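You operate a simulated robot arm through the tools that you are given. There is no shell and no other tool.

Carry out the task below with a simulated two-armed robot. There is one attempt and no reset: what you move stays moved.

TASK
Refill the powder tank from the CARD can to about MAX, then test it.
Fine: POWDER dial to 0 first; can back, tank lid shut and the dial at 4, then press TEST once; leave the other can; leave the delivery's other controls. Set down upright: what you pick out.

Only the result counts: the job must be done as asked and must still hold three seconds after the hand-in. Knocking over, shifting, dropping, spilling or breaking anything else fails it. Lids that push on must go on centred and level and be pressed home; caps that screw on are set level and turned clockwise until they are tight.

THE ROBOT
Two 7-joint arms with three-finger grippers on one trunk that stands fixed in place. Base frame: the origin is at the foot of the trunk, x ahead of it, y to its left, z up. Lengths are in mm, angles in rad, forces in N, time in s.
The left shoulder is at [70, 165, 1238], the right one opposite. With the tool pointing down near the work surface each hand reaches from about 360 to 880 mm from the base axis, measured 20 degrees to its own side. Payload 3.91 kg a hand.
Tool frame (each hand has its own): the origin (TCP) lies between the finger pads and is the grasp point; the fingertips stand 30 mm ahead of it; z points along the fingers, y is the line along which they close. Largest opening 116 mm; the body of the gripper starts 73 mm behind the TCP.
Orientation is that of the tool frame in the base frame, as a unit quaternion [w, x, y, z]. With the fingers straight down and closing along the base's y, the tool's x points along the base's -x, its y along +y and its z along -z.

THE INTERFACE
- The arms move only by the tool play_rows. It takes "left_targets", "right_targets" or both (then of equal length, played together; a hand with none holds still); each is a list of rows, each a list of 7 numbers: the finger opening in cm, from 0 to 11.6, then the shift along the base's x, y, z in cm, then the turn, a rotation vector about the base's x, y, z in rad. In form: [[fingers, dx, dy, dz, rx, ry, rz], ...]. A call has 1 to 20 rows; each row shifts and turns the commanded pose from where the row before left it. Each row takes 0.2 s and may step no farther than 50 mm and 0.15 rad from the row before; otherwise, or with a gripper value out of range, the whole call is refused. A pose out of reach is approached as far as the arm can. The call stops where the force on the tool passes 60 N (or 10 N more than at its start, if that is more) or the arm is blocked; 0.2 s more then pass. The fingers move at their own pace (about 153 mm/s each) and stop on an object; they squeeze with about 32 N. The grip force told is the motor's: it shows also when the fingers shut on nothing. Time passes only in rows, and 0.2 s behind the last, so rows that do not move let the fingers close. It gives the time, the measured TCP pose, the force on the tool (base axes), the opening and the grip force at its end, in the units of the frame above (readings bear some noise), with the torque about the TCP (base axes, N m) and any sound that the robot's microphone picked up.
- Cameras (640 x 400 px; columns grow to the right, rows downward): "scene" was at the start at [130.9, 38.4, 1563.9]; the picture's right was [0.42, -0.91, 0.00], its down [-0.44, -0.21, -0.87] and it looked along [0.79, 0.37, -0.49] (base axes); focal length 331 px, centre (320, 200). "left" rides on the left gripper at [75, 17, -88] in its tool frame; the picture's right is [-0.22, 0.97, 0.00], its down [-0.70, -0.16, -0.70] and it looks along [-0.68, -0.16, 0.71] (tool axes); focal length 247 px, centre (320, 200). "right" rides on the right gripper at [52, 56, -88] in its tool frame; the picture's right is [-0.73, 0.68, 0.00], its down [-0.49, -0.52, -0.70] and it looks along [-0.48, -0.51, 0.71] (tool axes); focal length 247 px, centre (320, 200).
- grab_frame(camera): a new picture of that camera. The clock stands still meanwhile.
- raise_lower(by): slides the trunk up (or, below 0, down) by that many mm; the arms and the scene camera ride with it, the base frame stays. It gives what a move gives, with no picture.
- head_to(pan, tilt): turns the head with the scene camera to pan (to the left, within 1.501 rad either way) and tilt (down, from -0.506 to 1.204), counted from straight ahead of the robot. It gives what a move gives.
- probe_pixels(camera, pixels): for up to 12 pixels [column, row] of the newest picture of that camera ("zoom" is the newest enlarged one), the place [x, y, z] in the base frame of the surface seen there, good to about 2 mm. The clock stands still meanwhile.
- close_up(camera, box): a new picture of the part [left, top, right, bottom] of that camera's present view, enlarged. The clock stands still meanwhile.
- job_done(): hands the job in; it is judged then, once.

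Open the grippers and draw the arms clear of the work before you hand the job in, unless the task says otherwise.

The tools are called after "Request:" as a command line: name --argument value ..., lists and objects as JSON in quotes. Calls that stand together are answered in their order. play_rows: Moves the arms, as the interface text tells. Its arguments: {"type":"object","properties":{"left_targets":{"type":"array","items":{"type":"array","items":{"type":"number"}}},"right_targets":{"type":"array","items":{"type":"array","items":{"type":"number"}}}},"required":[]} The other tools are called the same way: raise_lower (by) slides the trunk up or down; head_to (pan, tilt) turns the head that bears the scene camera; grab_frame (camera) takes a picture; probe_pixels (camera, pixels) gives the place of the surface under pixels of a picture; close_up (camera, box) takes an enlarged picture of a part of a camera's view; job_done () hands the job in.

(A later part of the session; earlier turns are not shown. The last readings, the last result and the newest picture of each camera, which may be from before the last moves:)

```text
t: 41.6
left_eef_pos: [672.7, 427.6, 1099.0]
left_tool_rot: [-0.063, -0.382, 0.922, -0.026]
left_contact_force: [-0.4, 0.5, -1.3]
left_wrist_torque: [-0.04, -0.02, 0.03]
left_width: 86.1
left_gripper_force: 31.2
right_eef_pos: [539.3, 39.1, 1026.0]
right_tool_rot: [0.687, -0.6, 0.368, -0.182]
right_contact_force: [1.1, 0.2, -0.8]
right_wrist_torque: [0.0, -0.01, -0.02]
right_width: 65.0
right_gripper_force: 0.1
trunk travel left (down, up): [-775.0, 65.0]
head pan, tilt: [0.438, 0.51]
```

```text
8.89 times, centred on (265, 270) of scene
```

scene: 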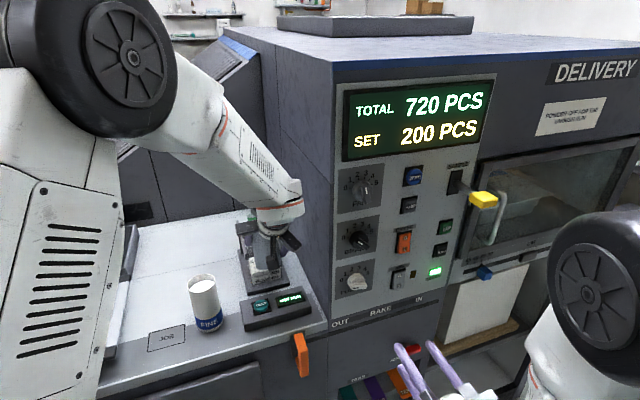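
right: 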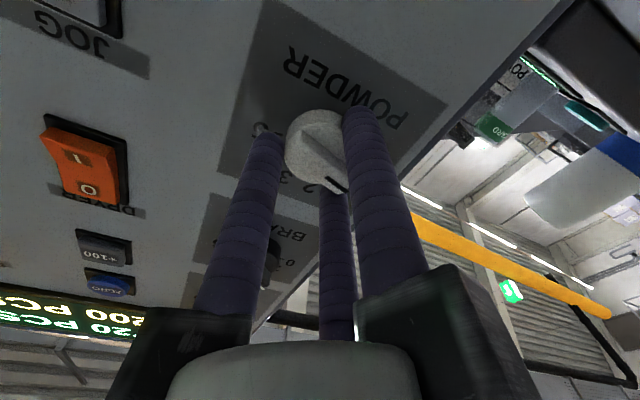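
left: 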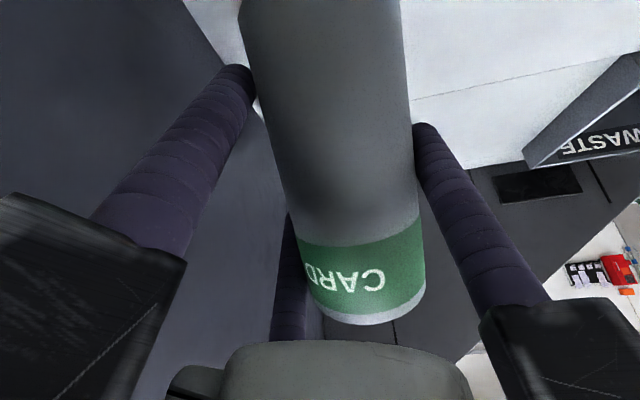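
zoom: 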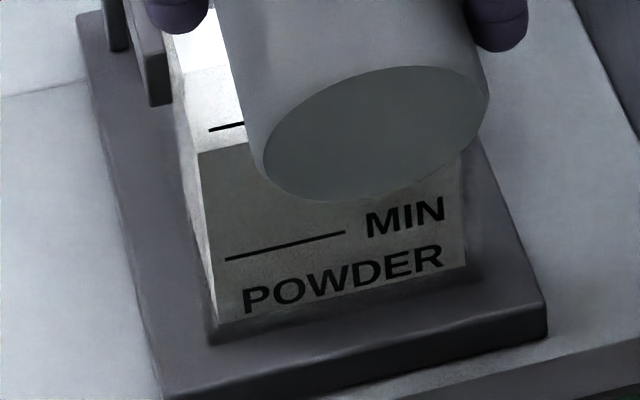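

Level edge at row ~152. I add ~2.5° and hold.

Request:
play_rows --left_targets '[[0, 0, 0, 0, -0.03, 0.03, 0], [0, 0, 0, 0, 0, 0, 0], [0, 0, 0, 0, 0, 0, 0]]'

Request:
close_up --camera "scene" --box '[240, 248, 290, 293]'

```text
t: 42.4
left_eef_pos: [674.0, 426.9, 1098.7]
left_tool_rot: [-0.082, -0.381, 0.92, -0.034]
left_contact_force: [1.3, -0.6, -1.4]
left_wrist_torque: [-0.02, -0.03, -0.02]
left_width: 86.1
left_gripper_force: 31.5
right_eef_pos: [538.8, 40.6, 1023.9]
right_tool_rot: [0.687, -0.599, 0.368, -0.182]
right_contact_force: [-0.9, -0.9, -0.2]
right_wrist_torque: [0.01, 0.02, 0.02]
right_width: 65.0
right_gripper_force: 0.1
trunk travel left (down, up): [-775.0, 65.0]
head pan, tilt: [0.438, 0.51]
```

```text
8.89 times, centred on (265, 270) of scene
```

zoom: 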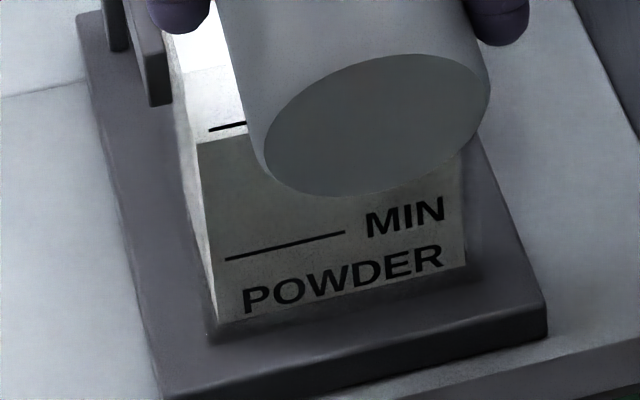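

Level edge ~row 142, 11 px (≈5 mm) below MAX. I hold to check whether it is still creeping.

Request:
play_rows --left_targets '[[0, 0, 0, 0, 0, 0, 0], [0, 0, 0, 0, 0, 0, 0], [0, 0, 0, 0, 0, 0, 0]]'

Request:
close_up --camera "scene" --box '[245, 252, 275, 282]'

```text
t: 43.2
left_eef_pos: [673.8, 426.7, 1099.6]
left_tool_rot: [-0.082, -0.382, 0.92, -0.033]
left_contact_force: [0.1, -0.2, -2.1]
left_wrist_torque: [-0.04, -0.02, 0.01]
left_width: 85.7
left_gripper_force: 32.6
right_eef_pos: [538.3, 40.0, 1024.4]
right_tool_rot: [0.687, -0.6, 0.368, -0.182]
right_contact_force: [0.8, 0.5, -0.2]
right_wrist_torque: [0.0, -0.03, -0.02]
right_width: 64.9
right_gripper_force: 0.0
trunk travel left (down, up): [-775.0, 65.0]
head pan, tilt: [0.438, 0.51]
```

```text
13.33 times, centred on (260, 267) of scene
```

zoom: 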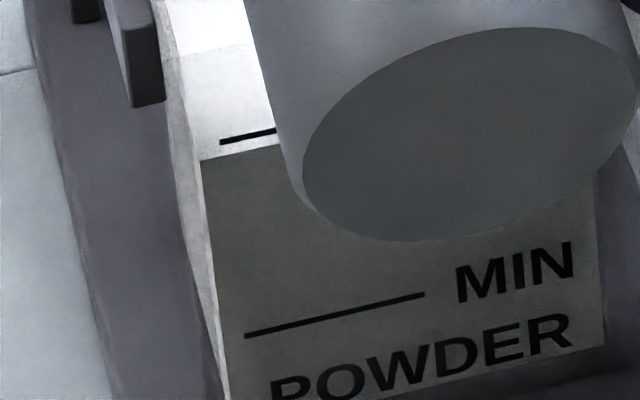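

I probe the bright powder top strip, the MAX line and the front edge to measure the level.

Request:
probe_pixels --camera "zoom" --pixels '[[215, 110], [235, 110], [250, 100], [225, 80], [205, 25], [230, 30], [240, 138], [250, 137], [230, 165], [240, 200], [260, 331], [215, 135]]'

```text
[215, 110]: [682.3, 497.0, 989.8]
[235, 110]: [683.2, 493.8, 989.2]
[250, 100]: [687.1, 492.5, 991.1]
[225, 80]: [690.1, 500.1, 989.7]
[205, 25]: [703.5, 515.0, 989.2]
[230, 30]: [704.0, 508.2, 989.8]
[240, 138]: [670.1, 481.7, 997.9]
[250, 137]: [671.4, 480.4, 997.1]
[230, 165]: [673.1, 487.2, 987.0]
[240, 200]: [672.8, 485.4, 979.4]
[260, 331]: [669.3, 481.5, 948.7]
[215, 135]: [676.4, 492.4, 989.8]
```

Measured: powder top z≈989.7, MAX z≈997.5, so ~7.5 mm short. I tilt ~2.2° more and hold, then measure again.

Request:
play_rows --left_targets '[[0, 0, 0, 0, -0.027, 0.027, 0], [0, 0, 0, 0, 0, 0, 0], [0, 0, 0, 0, 0, 0, 0], [0, 0, 0, 0, 0, 0, 0]]'

Request:
close_up --camera "scene" --box '[245, 252, 275, 282]'

Request:
probe_pixels --camera "zoom" --pixels '[[215, 110], [235, 110], [225, 80], [215, 90], [205, 25], [230, 30], [210, 60], [240, 138], [250, 137], [230, 180]]'

```text
t: 44.2
left_eef_pos: [674.6, 428.5, 1098.4]
left_tool_rot: [-0.099, -0.381, 0.918, -0.042]
left_contact_force: [0.6, 1.1, -1.4]
left_wrist_torque: [0.02, -0.02, 0.01]
left_width: 86.1
left_gripper_force: 32.2
right_eef_pos: [539.9, 40.9, 1024.4]
right_tool_rot: [0.687, -0.599, 0.368, -0.182]
right_contact_force: [-0.3, 0.9, 1.1]
right_wrist_torque: [-0.02, -0.02, 0.01]
right_width: 64.7
right_gripper_force: 0.0
trunk travel left (down, up): [-775.0, 65.0]
head pan, tilt: [0.438, 0.51]
```

```text
13.33 times, centred on (260, 267) of scene
```

zoom: 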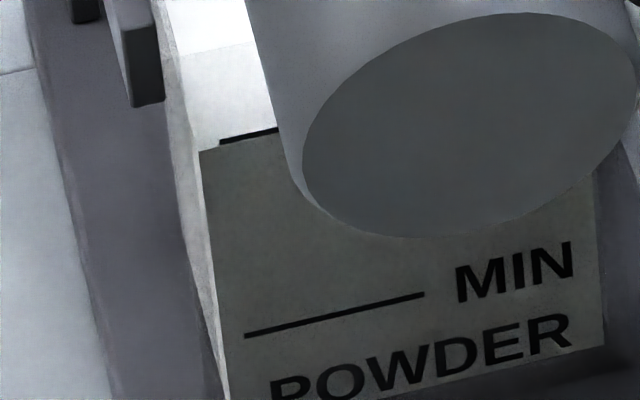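

```text
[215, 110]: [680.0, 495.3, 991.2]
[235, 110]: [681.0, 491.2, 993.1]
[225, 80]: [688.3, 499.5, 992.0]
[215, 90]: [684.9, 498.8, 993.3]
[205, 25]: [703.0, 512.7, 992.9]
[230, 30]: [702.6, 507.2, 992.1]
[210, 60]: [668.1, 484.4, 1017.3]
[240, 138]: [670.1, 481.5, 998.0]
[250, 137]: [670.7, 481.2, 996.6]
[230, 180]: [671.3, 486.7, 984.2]
```

Level ≈992.5 now. Another ~2.3°, hold, measure.

Request:
play_rows --left_targets '[[0, 0, 0, 0, -0.028, 0.028, 0], [0, 0, 0, 0, 0, 0, 0], [0, 0, 0, 0, 0, 0, 0], [0, 0, 0, 0, 0, 0, 0]]'

Request:
close_up --camera "scene" --box '[245, 252, 275, 282]'

Request:
probe_pixels --camera "zoom" --pixels '[[215, 110], [235, 110], [225, 80], [215, 90], [205, 25], [230, 30], [220, 40], [240, 138], [250, 137], [230, 180]]'

```text
t: 45.2
left_eef_pos: [673.5, 426.4, 1098.5]
left_tool_rot: [-0.117, -0.38, 0.916, -0.049]
left_contact_force: [-0.2, 0.5, -2.0]
left_wrist_torque: [0.0, 0.01, -0.02]
left_width: 86.4
left_gripper_force: 32.1
right_eef_pos: [540.1, 40.9, 1023.9]
right_tool_rot: [0.687, -0.6, 0.368, -0.181]
right_contact_force: [-0.8, 0.6, -0.2]
right_wrist_torque: [0.02, 0.0, 0.03]
right_width: 64.9
right_gripper_force: 0.0
trunk travel left (down, up): [-775.0, 65.0]
head pan, tilt: [0.438, 0.51]
```

```text
13.33 times, centred on (260, 267) of scene
```

zoom: 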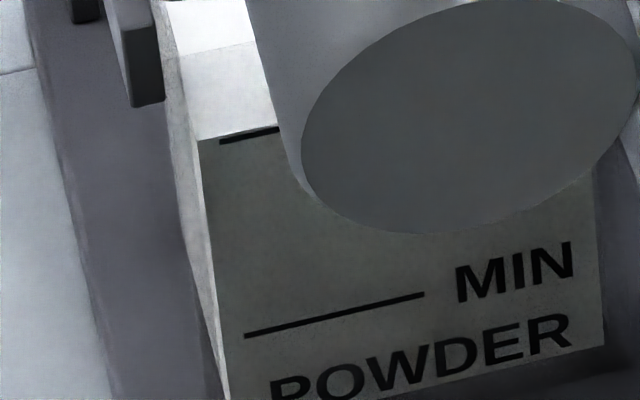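

```text
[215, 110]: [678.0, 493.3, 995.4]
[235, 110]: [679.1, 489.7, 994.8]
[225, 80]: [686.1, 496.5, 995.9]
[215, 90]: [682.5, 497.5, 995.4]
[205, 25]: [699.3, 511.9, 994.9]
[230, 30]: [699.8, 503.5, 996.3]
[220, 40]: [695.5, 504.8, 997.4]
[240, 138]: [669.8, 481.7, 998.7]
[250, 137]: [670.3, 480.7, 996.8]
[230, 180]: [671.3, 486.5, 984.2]
```

Level ≈995.5 vs MAX ≈997.5, and the front edge meets the MAX line: that's about MAX. I tilt the can back upright in place.

Request:
play_rows --left_targets '[[0, 0, 0, 0, 0.1, -0.1, 0], [0, 0, 0, 0, 0.1, -0.1, 0], [0, 0, 0, 0, 0.1, -0.1, 0], [0, 0, 0, 0, 0.1, -0.1, 0], [0, 0, 0, 0, 0.1, -0.1, 0], [0, 0, 0, 0, 0.1, -0.1, 0], [0, 0, 0, 0, 0.1, -0.1, 0], [0, 0, 0, 0, 0.1, -0.1, 0], [0, 0, 0, 0, 0.1, -0.1, 0], [0, 0, 0, 0, 0.0815, -0.0815, 0], [0, 0, 0, 0, 0, 0, 0]]'

Request:
grab_frame --camera "left"

Request:
grab_frame --camera "scene"

```text
t: 47.6
left_eef_pos: [674.3, 428.2, 1097.5]
left_tool_rot: [0.496, -0.323, 0.779, 0.205]
left_contact_force: [0.1, -0.3, -1.1]
left_wrist_torque: [-0.01, -0.03, -0.01]
left_width: 86.1
left_gripper_force: 32.0
right_eef_pos: [538.8, 39.4, 1025.2]
right_tool_rot: [0.687, -0.6, 0.367, -0.182]
right_contact_force: [-0.2, 0.5, -0.1]
right_wrist_torque: [0.01, 0.0, 0.05]
right_width: 64.8
right_gripper_force: 0.0
trunk travel left (down, up): [-775.0, 65.0]
head pan, tilt: [0.438, 0.51]
```

```text
taken
```

left: 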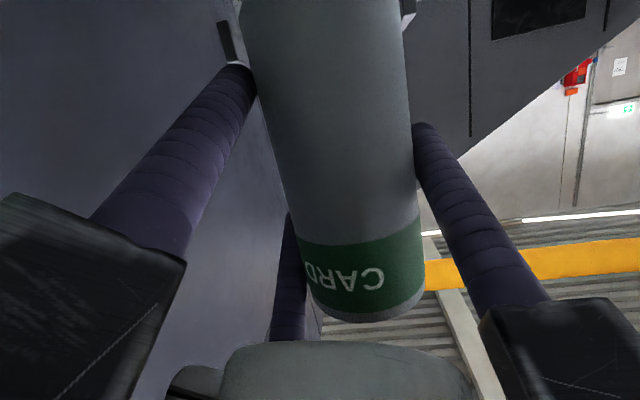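

```text
taken
```

scene: 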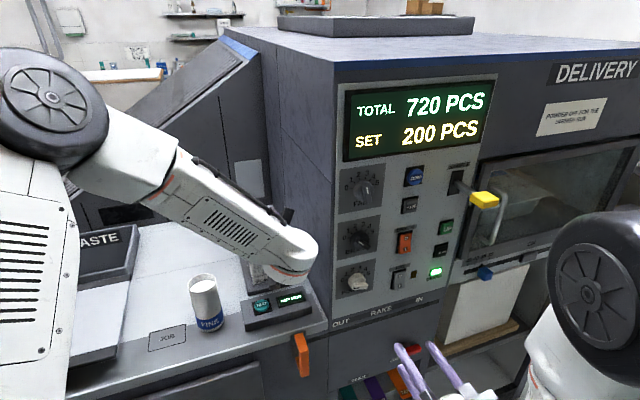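

The can is upright again with the same hand pose as before. I raise it and carry it back over its old spot.

Request:
play_rows --left_targets '[[0, 0, 0, 2.2, 0, 0, 0], [0, 0, 0, 3, 0, 0, 0], [0, 0, 0, 3, 0, 0, 0], [0, 0, 0, 3, 0, 0, 0], [0, 0, 0, 2, 0, 0, 0], [0, 0, 2, 0, 0, 0, 0], [0, 0, 3, 0, 0, 0, -0.05], [0, 0, 3, 0, 0, 0, -0.05], [0, 0, 3, 0, 0, 0, -0.05], [0, 0, 3, 0, 0, 0, -0.05], [0, 0, 3, 0, 0, 0, -0.05], [0, 0, 3, 0, 0, 0, -0.05], [0, 0, 3, 0, 0, 0, -0.049], [0, -0.3, 3, 0, 0, 0, 0], [0, -0.3, 2.5, 0, 0, 0, 0], [0, 0, 1.3, 0, 0, 0, 0], [0, 0, 0, 0, 0, 0, 0]]'

Request:
grab_frame --camera "scene"

Request:
close_up --camera "scene" --box '[225, 200, 315, 310]'

```text
t: 51.2
left_eef_pos: [668.0, 723.7, 1230.4]
left_tool_rot: [0.524, -0.184, 0.824, 0.116]
left_contact_force: [-0.1, -0.3, -1.6]
left_wrist_torque: [-0.05, 0.03, 0.03]
left_width: 86.0
left_gripper_force: 31.7
right_eef_pos: [539.9, 39.5, 1024.9]
right_tool_rot: [0.687, -0.6, 0.368, -0.183]
right_contact_force: [0.5, -0.3, -0.7]
right_wrist_torque: [0.0, -0.03, 0.03]
right_width: 65.1
right_gripper_force: 0.0
trunk travel left (down, up): [-775.0, 65.0]
head pan, tilt: [0.438, 0.51]
```

```text
taken
```

scene: 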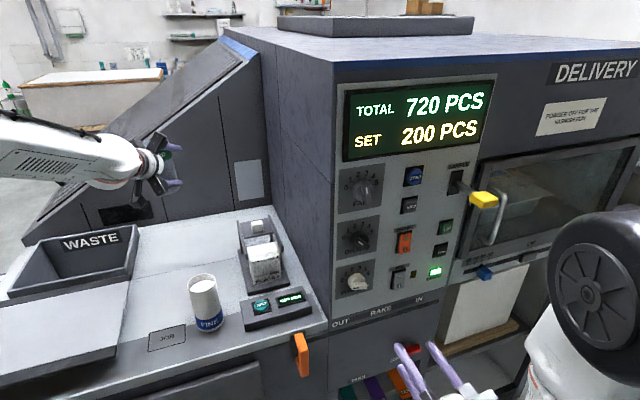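

```text
3.64 times, centred on (270, 255) of scene
```

zoom: 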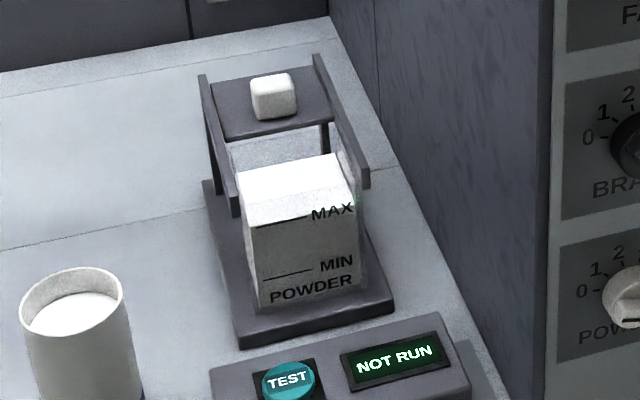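

The tank now shows powder up at the MAX line with nothing spilled around. I take a sharper look and measure the level.

Request:
close_up --camera "scene" --box '[240, 235, 295, 285]'

Request:
probe_pixels --camera "zoom" --pixels '[[240, 120], [320, 100], [280, 60], [350, 60], [260, 90], [300, 140], [350, 120], [230, 145], [300, 180], [220, 160]]'

```text
8.00 times, centred on (268, 260) of scene
```

zoom: 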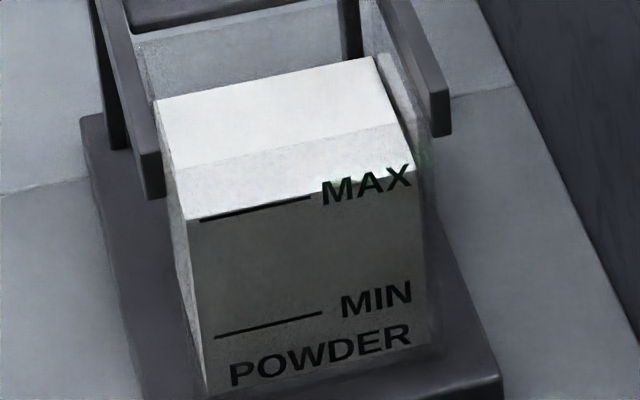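

```text
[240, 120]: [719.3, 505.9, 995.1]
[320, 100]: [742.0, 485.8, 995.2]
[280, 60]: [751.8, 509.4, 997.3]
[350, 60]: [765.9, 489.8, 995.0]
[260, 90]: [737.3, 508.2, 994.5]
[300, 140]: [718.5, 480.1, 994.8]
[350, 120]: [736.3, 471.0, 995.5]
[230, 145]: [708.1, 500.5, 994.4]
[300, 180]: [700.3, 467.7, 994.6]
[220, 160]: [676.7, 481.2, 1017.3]
```

Powder top ≈995, within 2–3 mm of MAX. Now I lower the can to 30 mm above its spot (correcting y by 3 mm).

Request:
play_rows --left_targets '[[0, 0, 0.3, -2.5, 0, 0, 0], [0, 0, 0, -3, 0, 0, 0], [0, 0, 0, -3, 0, 0, 0], [0, 0, 0, -3, 0, 0, 0], [0, 0, 0, -3, 0, 0, 0], [0, 0, 0, -3, 0, 0, 0], [0, 0, 0, -3, 0, 0, 0], [0, 0, 0, -2, 0, 0, 0], [0, 0, 0, 0, 0, 0, 0]]'

Request:
grab_frame --camera "left"

Request:
close_up --camera "scene" --box '[100, 190, 240, 300]'

```text
t: 53.2
left_eef_pos: [667.5, 728.5, 1006.5]
left_tool_rot: [0.524, -0.183, 0.824, 0.116]
left_contact_force: [-0.6, -0.3, -0.5]
left_wrist_torque: [-0.04, 0.01, 0.0]
left_width: 85.9
left_gripper_force: 32.2
right_eef_pos: [539.2, 39.7, 1025.2]
right_tool_rot: [0.687, -0.6, 0.369, -0.181]
right_contact_force: [0.3, 0.0, 0.5]
right_wrist_torque: [-0.05, 0.02, 0.01]
right_width: 64.9
right_gripper_force: 0.1
trunk travel left (down, up): [-775.0, 65.0]
head pan, tilt: [0.438, 0.51]
```

```text
taken
```

left: 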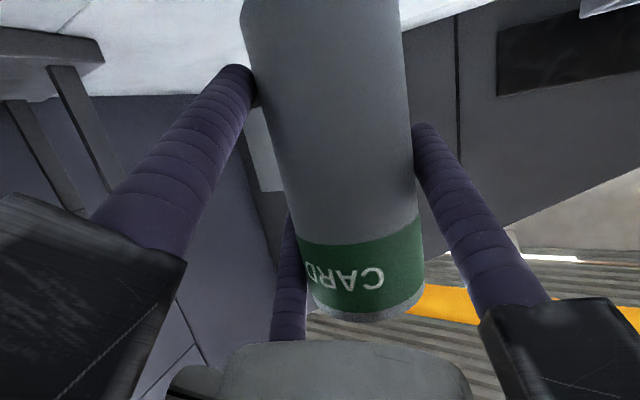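

```text
3.64 times, centred on (170, 245) of scene
```

zoom: 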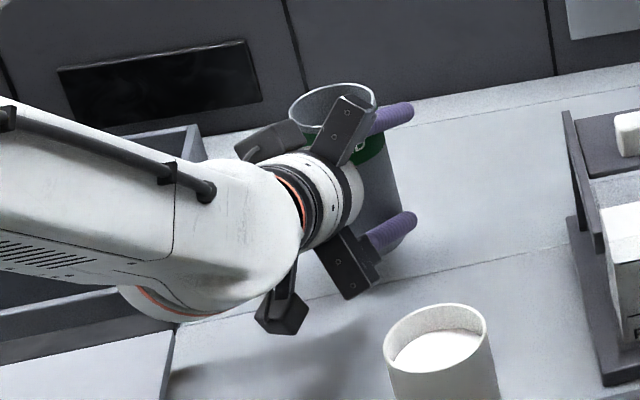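

In the same place as when it was lifted. I lower the last 33 mm gently, slower at the end.

Request:
play_rows --left_targets '[[0, 0.05, -0.1, -1.2, 0, 0, 0], [0, 0, 0, -1.0, 0, 0, 0], [0, 0, 0, -0.6, 0, 0, 0], [0, 0, 0, -0.3, 0, 0, 0], [0, 0, 0, -0.2, 0, 0, 0], [0, 0, 0, 0, 0, 0, 0]]'

Request:
grab_frame --camera "left"

```text
t: 54.6
left_eef_pos: [668.4, 728.5, 973.8]
left_tool_rot: [0.524, -0.183, 0.823, 0.116]
left_contact_force: [-0.4, 0.2, -0.5]
left_wrist_torque: [-0.04, 0.0, 0.01]
left_width: 86.0
left_gripper_force: 31.7
right_eef_pos: [539.3, 40.0, 1025.3]
right_tool_rot: [0.687, -0.6, 0.368, -0.182]
right_contact_force: [-0.5, 0.4, -0.3]
right_wrist_torque: [-0.02, -0.01, 0.0]
right_width: 65.1
right_gripper_force: 0.0
trunk travel left (down, up): [-775.0, 65.0]
head pan, tilt: [0.438, 0.51]
```

```text
taken
```

left: 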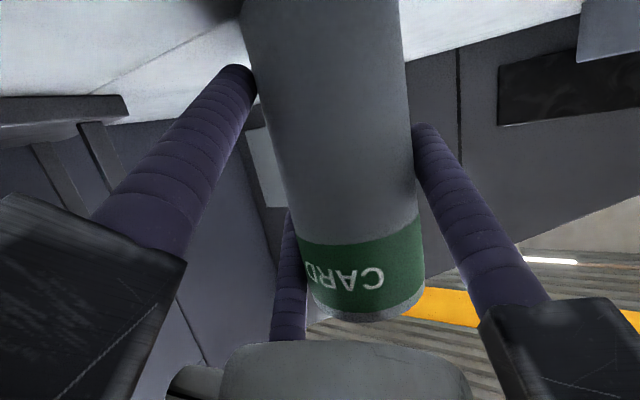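

Nearly down (973.8 vs 972.6 at pick-up). I inch down to feel the table.

Request:
play_rows --left_targets '[[0, 0, 0, -0.1, 0, 0, 0], [0, 0, 0, -0.1, 0, 0, 0], [0, 0, 0, 0, 0, 0, 0]]'

```text
t: 55.4
left_eef_pos: [667.8, 726.3, 972.7]
left_tool_rot: [0.525, -0.184, 0.823, 0.118]
left_contact_force: [-0.6, 0.5, 7.4]
left_wrist_torque: [0.16, 0.31, 0.02]
left_width: 86.2
left_gripper_force: 32.2
right_eef_pos: [538.1, 39.4, 1025.7]
right_tool_rot: [0.688, -0.598, 0.368, -0.182]
right_contact_force: [-0.1, 0.0, 0.7]
right_wrist_torque: [0.0, -0.02, -0.01]
right_width: 64.6
right_gripper_force: 0.1
trunk travel left (down, up): [-775.0, 65.0]
head pan, tilt: [0.438, 0.51]
```

The can stands on the table (7 N). I relieve slightly, open gradually, and check before retreating.

Request:
play_rows --left_targets '[[8.65, 0, 0, 0.05, 0, 0, 0], [8.9, 0, 0, 0, 0, 0, 0], [9.4, 0, 0, 0, 0, 0, 0], [10.5, 0, 0, 0, 0, 0, 0], [11.6, 0, 0, 0, 0, 0, 0], [11.6, 0, 0, 0, 0, 0, 0]]'

Request:
grab_frame --camera "left"

Request:
close_up --camera "scene" --box '[100, 190, 240, 300]'

```text
t: 56.8
left_eef_pos: [667.4, 727.9, 971.2]
left_tool_rot: [0.523, -0.183, 0.824, 0.116]
left_contact_force: [0.3, -0.4, 1.1]
left_wrist_torque: [0.01, -0.01, -0.01]
left_width: 116.2
left_gripper_force: 0.0
right_eef_pos: [538.7, 39.5, 1025.8]
right_tool_rot: [0.687, -0.6, 0.368, -0.183]
right_contact_force: [-0.4, -0.5, 0.5]
right_wrist_torque: [0.02, -0.02, -0.01]
right_width: 65.2
right_gripper_force: 0.0
trunk travel left (down, up): [-775.0, 65.0]
head pan, tilt: [0.438, 0.51]
```

```text
taken
```

left: 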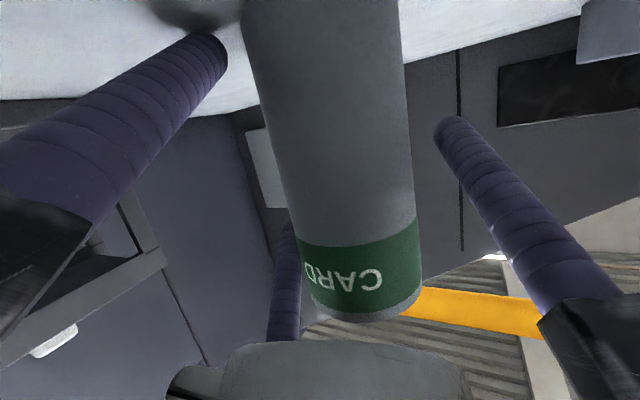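

```text
3.64 times, centred on (170, 245) of scene
```

zoom: 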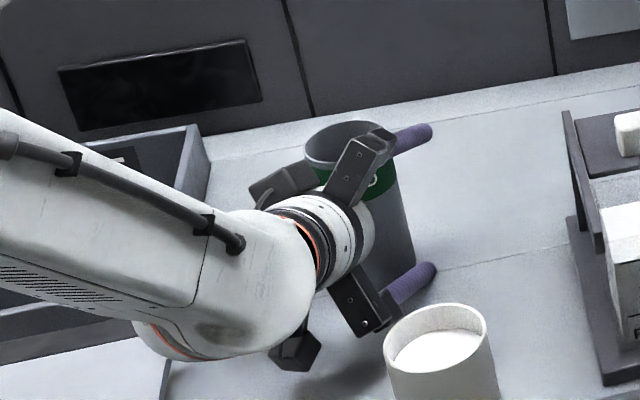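

The can stands free. I back out along the tool axis the way I came in.

Request:
play_rows --left_targets '[[11.6, -2.05, -0.96, 1.05, 0, 0, 0], [11.6, -3.0, -1.4, 1.55, 0, 0, 0], [11.6, -3.0, -1.4, 1.55, 0, 0, 0], [11.6, -3.0, -1.4, 1.55, 0, 0, 0], [11.6, 0, 0, 3, 0, 0, 0], [11.6, 0, 0, 4, 0, 0, 0], [11.6, 0, 0, 4, 0, 0, 0]]'

Request:
grab_frame --camera "scene"

Request:
grab_frame --camera "left"

```text
t: 58.4
left_eef_pos: [555.1, 676.6, 1141.2]
left_tool_rot: [0.524, -0.184, 0.823, 0.117]
left_contact_force: [-1.2, -1.2, 0.0]
left_wrist_torque: [0.0, 0.0, 0.0]
left_width: 116.1
left_gripper_force: 0.0
right_eef_pos: [537.9, 39.0, 1026.3]
right_tool_rot: [0.688, -0.599, 0.368, -0.182]
right_contact_force: [0.3, 0.0, 0.3]
right_wrist_torque: [-0.02, -0.01, -0.02]
right_width: 65.1
right_gripper_force: 0.1
trunk travel left (down, up): [-775.0, 65.0]
head pan, tilt: [0.438, 0.51]
```

```text
taken
```

scene: 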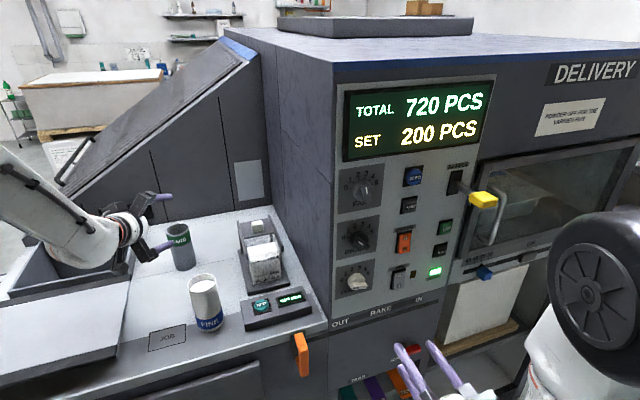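

```text
taken
```

left: 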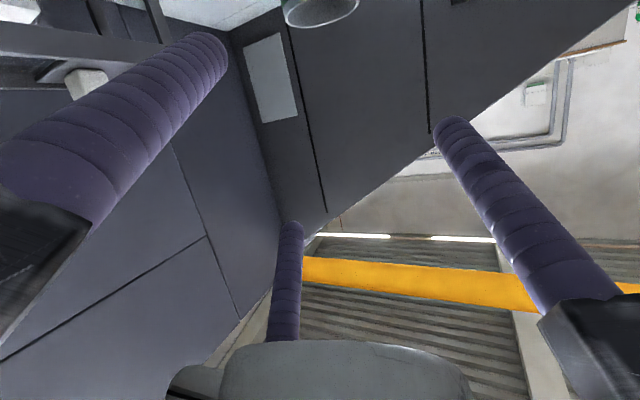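

CARD can stands upright at (180,247). Now I swing the left hand back over the lid knob (reverse of the earlier turn), narrowing the fingers.

Request:
play_rows --left_targets '[[11.6, 0, 0, 2, -0.0533, 0.1142, 0], [10, 1.2, -0.8, 1, -0.0533, 0.1142, 0], [8, 1.7, -1.2, 0, -0.0533, 0.1142, 0], [6, 1.7, -1.2, 0, -0.0533, 0.1142, 0], [5.6, 1.7, -1.2, 0, -0.0533, 0.1142, 0], [5.6, 1.7, -1.2, 0, -0.0533, 0.1142, 0], [5.6, 1.7, -1.2, 0, -0.0533, 0.1142, 0], [5.6, 1.7, -1.2, 0, -0.0533, 0.1142, 0], [5.6, 1.7, -1.2, 0, -0.0533, 0.1142, 0], [5.6, 2.2, -1.6, 0, 0, 0, 0.1163], [5.6, 2.4, -1.7, 0, 0, 0, 0.1163], [5.6, 2.4, -1.7, 0, 0, 0, 0.1163]]'

Request:
grab_frame --camera "left"

Request:
grab_frame --camera "scene"

```text
t: 61.0
left_eef_pos: [759.1, 534.7, 1162.2]
left_tool_rot: [-0.002, -0.383, 0.924, -0.002]
left_contact_force: [0.7, -2.9, -0.8]
left_wrist_torque: [0.14, 0.09, -0.03]
left_width: 56.0
left_gripper_force: 0.0
left hand out of reach, approached as far as the arm can: row 2, 3
right_eef_pos: [538.4, 43.2, 1024.5]
right_tool_rot: [0.685, -0.602, 0.368, -0.183]
right_contact_force: [0.2, 1.5, -0.1]
right_wrist_torque: [-0.01, 0.01, -0.08]
right_width: 65.2
right_gripper_force: 0.0
trunk travel left (down, up): [-775.0, 65.0]
head pan, tilt: [0.438, 0.51]
```

```text
taken
```

left: 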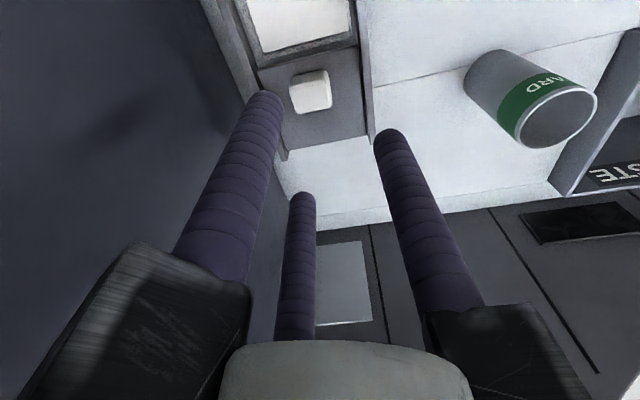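

```text
taken
```

scene: 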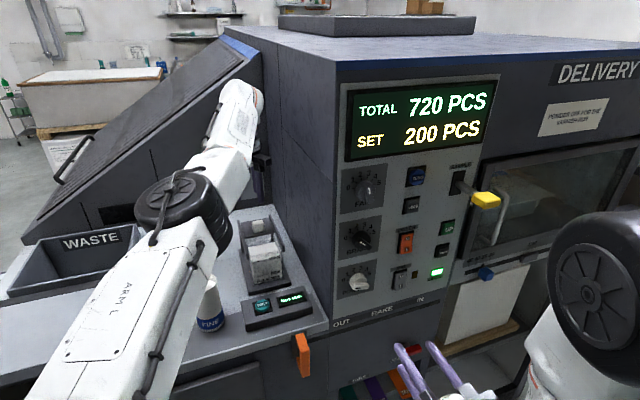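

The arm has flipped to a low-elbow posture (elbow at (185,215) in the scene view). I check where the elbow and upper arm are and that both cans are undisturbed.

Request:
probe_pixels --camera "scene" --pixels '[[185, 205], [210, 225], [175, 240], [160, 280], [110, 340], [190, 300], [235, 100], [205, 170], [208, 312], [220, 200]]'

Request:
close_up --camera "scene" --box '[120, 160, 300, 350]'

Request:
close_up --camera "left" --box '[430, 20, 640, 200]'

```text
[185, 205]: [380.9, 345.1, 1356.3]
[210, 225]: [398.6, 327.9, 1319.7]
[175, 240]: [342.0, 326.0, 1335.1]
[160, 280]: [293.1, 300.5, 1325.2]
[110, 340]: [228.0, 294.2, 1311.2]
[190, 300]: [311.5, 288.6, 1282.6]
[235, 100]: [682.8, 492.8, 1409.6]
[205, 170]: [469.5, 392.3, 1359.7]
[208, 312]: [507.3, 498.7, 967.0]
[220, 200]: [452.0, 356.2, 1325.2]
```

```text
2.11 times, centred on (210, 255) of scene
```

zoom: 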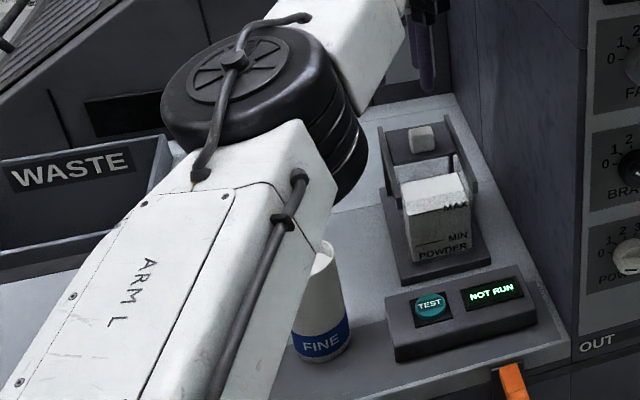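

```text
2.22 times, centred on (535, 110) of left
```

zoom: 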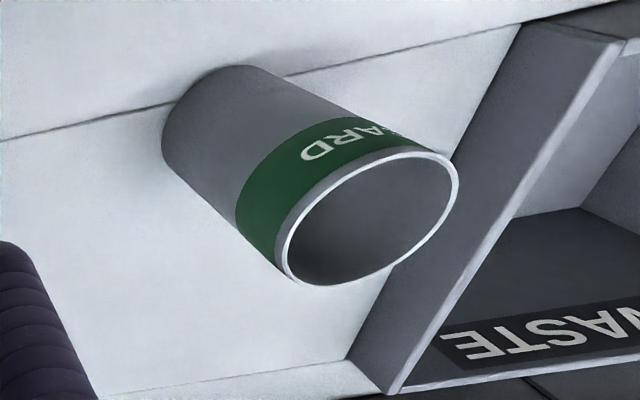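

Elbow is at z≈1330, well clear; both cans stand. I probe the knob at (310,92) in the left view to align.

Request:
close_up --camera "left" --box '[280, 50, 340, 120]'

Request:
probe_pixels --camera "zoom" --pixels '[[320, 240], [250, 240], [390, 220], [320, 190], [330, 290], [320, 160]]'

```text
5.71 times, centred on (310, 85) of left
```

zoom: 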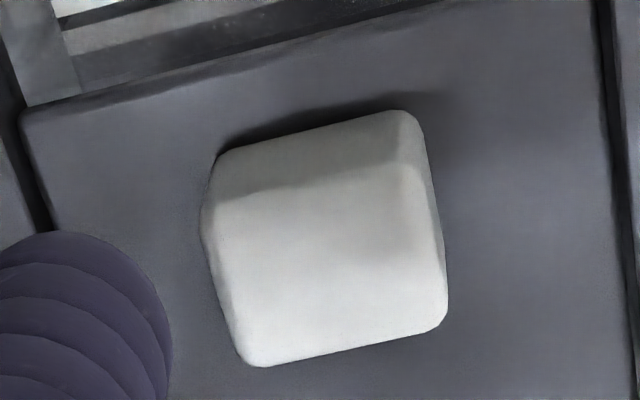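

```text
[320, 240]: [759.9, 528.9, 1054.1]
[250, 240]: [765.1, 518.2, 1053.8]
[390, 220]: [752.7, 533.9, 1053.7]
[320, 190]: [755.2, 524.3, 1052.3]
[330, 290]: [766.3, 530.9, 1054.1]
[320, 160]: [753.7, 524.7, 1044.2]
```

Knob centre is about (761,530). I align and descend around it, then close.

Request:
play_rows --left_targets '[[5.6, 0.2, -0.45, -3, 0, 0, 0], [5.6, 0, 0, -3, 0, 0, 0], [5.6, 0, 0, -2.3, 0, 0, 0], [5.6, 0, 0, -1.1, 0, 0, 0], [5.6, 0, 0, 0, 0, 0, 0]]'

Request:
grab_frame --camera "left"

Request:
grab_frame --camera "scene"

```text
t: 62.2
left_eef_pos: [758.8, 529.7, 1069.6]
left_tool_rot: [0.001, -0.382, 0.924, 0.0]
left_contact_force: [-0.5, -0.3, -0.1]
left_wrist_torque: [-0.02, -0.06, 0.01]
left_width: 56.2
left_gripper_force: 0.1
right_eef_pos: [538.5, 40.1, 1025.5]
right_tool_rot: [0.687, -0.6, 0.367, -0.182]
right_contact_force: [0.2, 0.4, -0.5]
right_wrist_torque: [0.0, 0.0, -0.01]
right_width: 64.9
right_gripper_force: 0.0
trunk travel left (down, up): [-775.0, 65.0]
head pan, tilt: [0.438, 0.51]
```

```text
taken
```

left: 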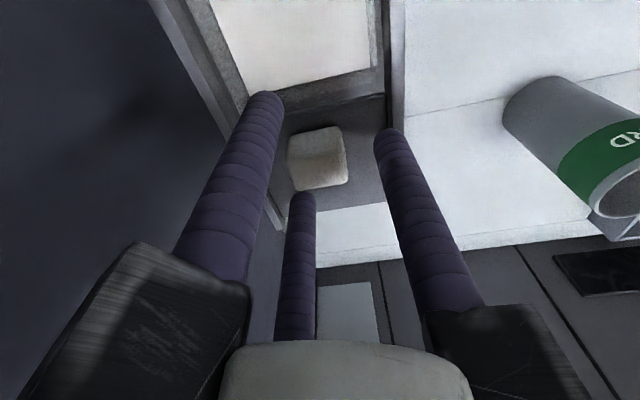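

```text
taken
```

scene: 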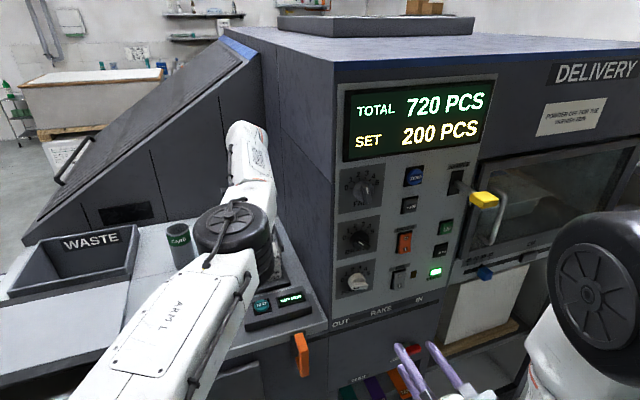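

The fingers straddle the knob again. I check the elbow height once more before closing.

Request:
probe_pixels --camera "scene" --pixels '[[235, 225], [262, 250], [225, 300], [180, 340], [250, 265], [200, 380]]'

Request:
play_rows --left_targets '[[3, 0, 0, 0, 0, 0, 0], [0, 0, 0, 0, 0, 0, 0], [0, 0, 0, 0, 0, 0, 0]]'

```text
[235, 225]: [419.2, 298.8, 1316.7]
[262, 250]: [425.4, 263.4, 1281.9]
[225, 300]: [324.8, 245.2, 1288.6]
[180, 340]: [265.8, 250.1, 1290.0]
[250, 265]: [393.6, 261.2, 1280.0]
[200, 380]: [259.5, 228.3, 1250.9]
```

```text
t: 63.0
left_eef_pos: [760.5, 528.1, 1070.1]
left_tool_rot: [0.001, -0.383, 0.924, 0.0]
left_contact_force: [2.8, -1.3, 0.0]
left_wrist_torque: [0.22, 0.15, -0.04]
left_width: 30.0
left_gripper_force: 32.1
right_eef_pos: [539.0, 39.4, 1024.5]
right_tool_rot: [0.687, -0.6, 0.368, -0.181]
right_contact_force: [-0.6, 0.4, 0.4]
right_wrist_torque: [-0.02, -0.03, 0.04]
right_width: 65.1
right_gripper_force: 0.0
trunk travel left (down, up): [-775.0, 65.0]
head pan, tilt: [0.438, 0.51]
```

Gripped. I slide the lid forward along -v (76 mm) toward the shut position.

Request:
play_rows --left_targets '[[0, -0.6, -0.6, 0, 0, 0, 0], [0, -0.75, -0.75, 0, 0, 0, 0], [0, -0.75, -0.75, 0, 0, 0, 0], [0, -0.75, -0.75, 0, 0, 0, 0], [0, -0.75, -0.75, 0, 0, 0, 0], [0, -0.75, -0.75, 0, 0, 0, 0], [0, -0.6, -0.6, 0, 0, 0, 0], [0, -0.3, -0.3, 0, 0, 0, 0], [0, 0, 0, 0, 0, 0, 0]]'

Request:
grab_frame --camera "left"

Request:
grab_frame --camera "scene"

```text
t: 65.0
left_eef_pos: [706.4, 475.3, 1070.2]
left_tool_rot: [-0.002, -0.383, 0.924, 0.0]
left_contact_force: [3.2, -3.1, -5.0]
left_wrist_torque: [-0.37, -0.37, -0.02]
left_width: 29.5
left_gripper_force: 32.1
right_eef_pos: [540.1, 40.7, 1025.0]
right_tool_rot: [0.687, -0.6, 0.368, -0.182]
right_contact_force: [-0.9, -0.5, 0.2]
right_wrist_torque: [-0.01, 0.01, 0.02]
right_width: 65.0
right_gripper_force: 0.0
trunk travel left (down, up): [-775.0, 65.0]
head pan, tilt: [0.438, 0.51]
```

```text
taken
```

left: 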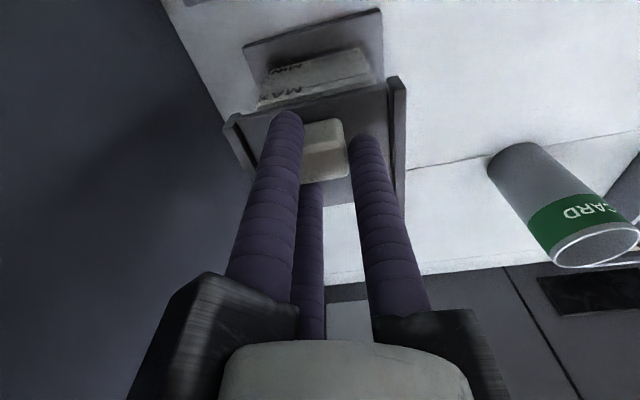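

```text
taken
```

scene: 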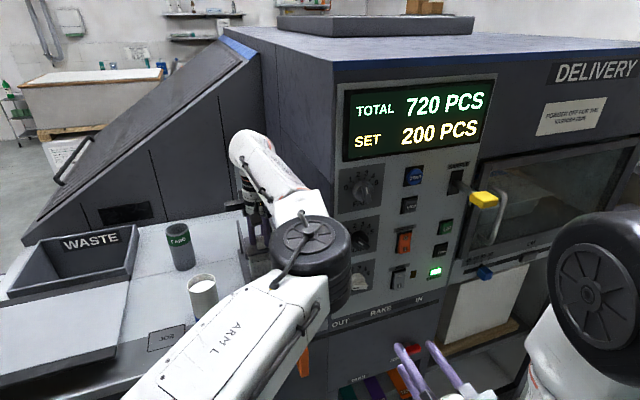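

TCP is back at v≈835.6 (835.2 when shut originally). I nudge forward 2–3 mm more to make sure the lid meets its stop.

Request:
play_rows --left_targets '[[0, -0.1, -0.1, 0, 0, 0, 0], [0, -0.1, -0.1, 0, 0, 0, 0], [0, 0, 0, 0, 0, 0, 0]]'

```text
t: 65.8
left_eef_pos: [706.5, 475.7, 1069.7]
left_tool_rot: [-0.001, -0.383, 0.924, 0.001]
left_contact_force: [21.6, 10.2, 6.1]
left_wrist_torque: [0.09, -0.57, 0.36]
left_width: 29.9
left_gripper_force: 31.9
right_eef_pos: [540.7, 40.5, 1024.3]
right_tool_rot: [0.687, -0.6, 0.368, -0.181]
right_contact_force: [-0.2, -0.3, -0.3]
right_wrist_torque: [-0.01, 0.01, -0.01]
right_width: 65.2
right_gripper_force: 0.1
trunk travel left (down, up): [-775.0, 65.0]
head pan, tilt: [0.438, 0.51]
```

It's at the stop (22 N resisting). I relieve the push, open and rise straight up.

Request:
play_rows --left_targets '[[0, 0.12, 0.12, 0, 0, 0, 0], [5.6, 0, 0, 0, 0, 0, 0], [5.6, 0, 0, 0, 0, 0, 0], [5.6, 0, 0, 3, 0, 0, 0], [5.6, 0, 0, 4, 0, 0, 0], [5.6, 0, 0, 4, 0, 0, 0]]'

Request:
grab_frame --camera "left"

Request:
grab_frame --camera "scene"

```text
t: 67.2
left_eef_pos: [704.2, 475.8, 1181.9]
left_tool_rot: [0.0, -0.383, 0.924, 0.0]
left_contact_force: [0.1, 0.4, -0.7]
left_wrist_torque: [0.0, -0.03, -0.01]
left_width: 56.0
left_gripper_force: 0.0
right_eef_pos: [538.4, 40.5, 1024.7]
right_tool_rot: [0.686, -0.6, 0.368, -0.183]
right_contact_force: [0.0, 0.0, 0.3]
right_wrist_torque: [0.01, 0.01, 0.01]
right_width: 65.2
right_gripper_force: 0.0
trunk travel left (down, up): [-775.0, 65.0]
head pan, tilt: [0.438, 0.51]
```

```text
taken
```

left: 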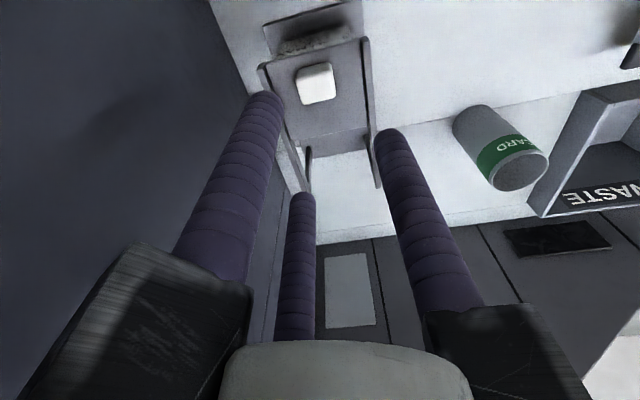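

```text
taken
```

scene: 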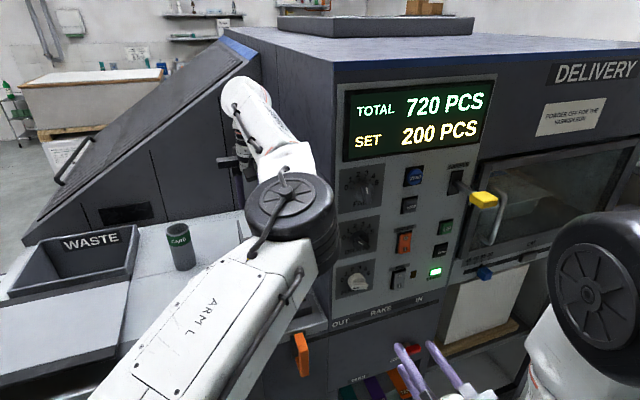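

The lid looks closed over the tank. I verify the lid edges by probing.

Request:
close_up --camera "left" --box '[240, 0, 400, 170]'

Request:
probe_pixels --camera "left" --pixels '[[282, 65], [345, 48], [315, 85], [300, 140], [365, 130], [355, 60], [315, 70]]'

```text
2.35 times, centred on (320, 85) of left
```

zoom: 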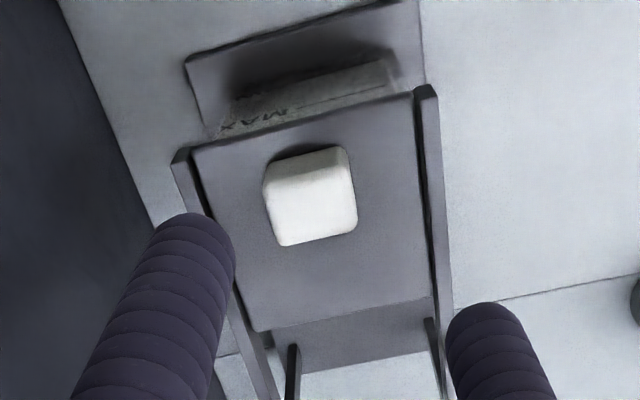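

```text
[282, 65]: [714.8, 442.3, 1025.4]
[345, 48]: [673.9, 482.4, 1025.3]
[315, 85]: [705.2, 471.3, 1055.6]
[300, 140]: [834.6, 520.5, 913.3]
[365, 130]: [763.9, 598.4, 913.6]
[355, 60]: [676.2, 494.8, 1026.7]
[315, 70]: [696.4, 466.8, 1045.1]
```

Lid is back at its original shut position (knob front v≈822.5). I move the left hand up-left out of the way, then use the right hand for the dial.

Request:
play_rows --left_targets '[[5.6, -1.8, 2.5, 1.4, 0, 0, 0], [5.6, -1.8, 2.5, 1.4, 0, 0, 0], [5.6, -1.8, 2.5, 1.4, 0, 0, 0], [5.6, -1.8, 2.5, 1.4, 0, 0, 0], [5.6, -1.8, 2.5, 1.4, 0, 0, 0]]'

Request:
grab_frame --camera "scene"

Request:
close_up --camera "scene" --box '[335, 255, 385, 305]'

```text
t: 68.4
left_eef_pos: [613.7, 601.4, 1251.3]
left_tool_rot: [0.0, -0.383, 0.924, -0.001]
left_contact_force: [-0.3, 0.7, -0.5]
left_wrist_torque: [-0.02, -0.01, -0.03]
left_width: 55.9
left_gripper_force: 0.1
right_eef_pos: [536.8, 40.5, 1025.3]
right_tool_rot: [0.686, -0.601, 0.367, -0.182]
right_contact_force: [-0.2, -0.1, -0.4]
right_wrist_torque: [0.0, 0.03, -0.03]
right_width: 65.0
right_gripper_force: 0.0
trunk travel left (down, up): [-775.0, 65.0]
head pan, tilt: [0.438, 0.51]
```

```text
taken
```

scene: 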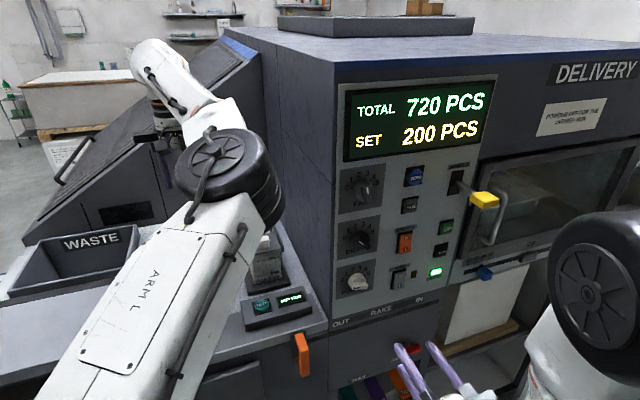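

```text
8.00 times, centred on (360, 280) of scene
```

zoom: 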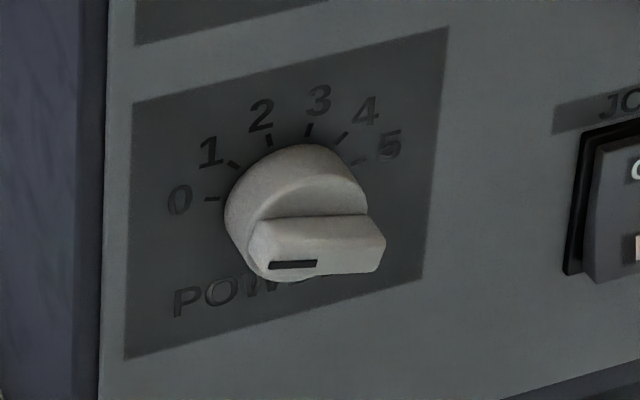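

Dial still at 0. I bring the right hand (same roll, 65 mm open) back to a stand-off in front of the knob.

Request:
play_rows --right_targets '[[6.5, 2.5, 2.75, -0.1, 0, 0, 0], [6.5, 2.5, 2.75, -0.1, 0, 0, 0], [6.5, 2.5, 2.75, -0.1, 0, 0, 0], [6.5, 2.5, 2.75, -0.1, 0, 0, 0], [6.5, 0, 0, 0, 0, 0, 0]]'

Request:
grab_frame --camera "right"

Request:
close_up --camera "scene" --box '[310, 230, 410, 310]'

```text
t: 69.6
left_eef_pos: [614.0, 600.4, 1249.8]
left_tool_rot: [-0.001, -0.383, 0.924, 0.0]
left_contact_force: [-1.3, 0.7, 0.9]
left_wrist_torque: [0.04, -0.02, 0.0]
left_width: 55.7
left_gripper_force: 0.0
right_eef_pos: [639.2, 153.3, 1020.6]
right_tool_rot: [0.686, -0.605, 0.362, -0.181]
right_contact_force: [-0.3, -0.6, -0.3]
right_wrist_torque: [-0.02, 0.0, 0.04]
right_width: 65.1
right_gripper_force: 0.0
trunk travel left (down, up): [-775.0, 65.0]
head pan, tilt: [0.438, 0.51]
```

```text
taken
```

right: 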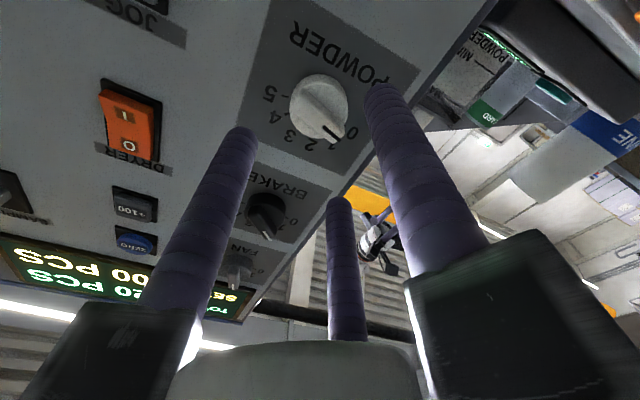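

```text
5.00 times, centred on (360, 270) of scene
```

zoom: 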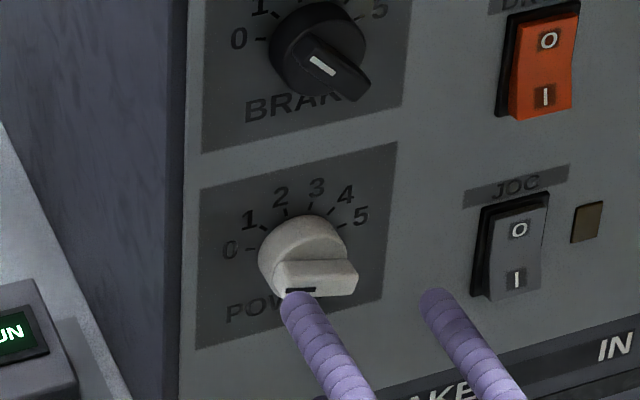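

Aligned with the knob. I move in so the fingertips straddle the disc and then close.

Request:
play_rows --right_targets '[[6.5, 1.3, 1.2, 0, 0, 0, 0], [6.5, 1.2, 1.1, 0, 0, 0, 0], [6.5, 0.95, 0.95, 0, 0, 0, 0], [6.5, 0, 0, 0, 0, 0, 0]]'

Request:
grab_frame --camera "right"

Request:
close_up --camera "scene" --box '[310, 230, 410, 310]'

```text
t: 70.6
left_eef_pos: [616.0, 600.3, 1249.4]
left_tool_rot: [0.0, -0.382, 0.924, 0.0]
left_contact_force: [0.4, 1.0, 0.2]
left_wrist_torque: [-0.01, 0.0, -0.02]
left_width: 56.2
left_gripper_force: 0.2
right_eef_pos: [669.9, 188.7, 1017.2]
right_tool_rot: [0.683, -0.61, 0.36, -0.178]
right_contact_force: [-0.8, -0.4, 0.1]
right_wrist_torque: [0.0, 0.02, -0.02]
right_width: 64.9
right_gripper_force: 0.0
trunk travel left (down, up): [-775.0, 65.0]
head pan, tilt: [0.438, 0.51]
```

```text
taken
```

right: 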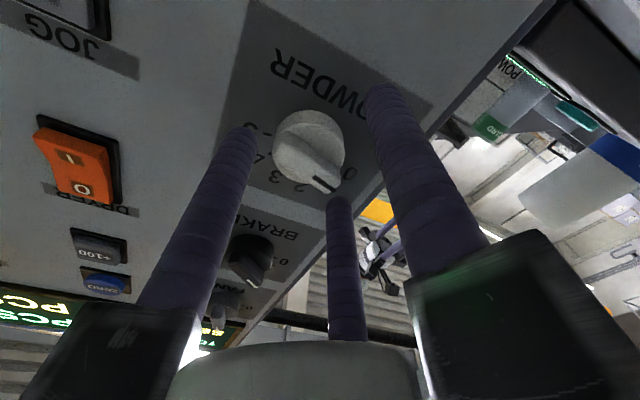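

```text
5.00 times, centred on (360, 270) of scene
```

zoom: 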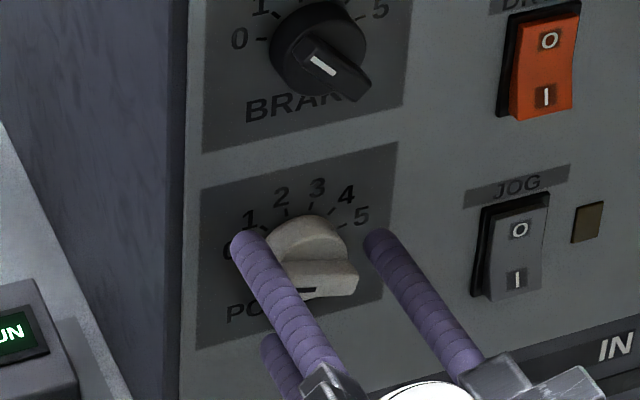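

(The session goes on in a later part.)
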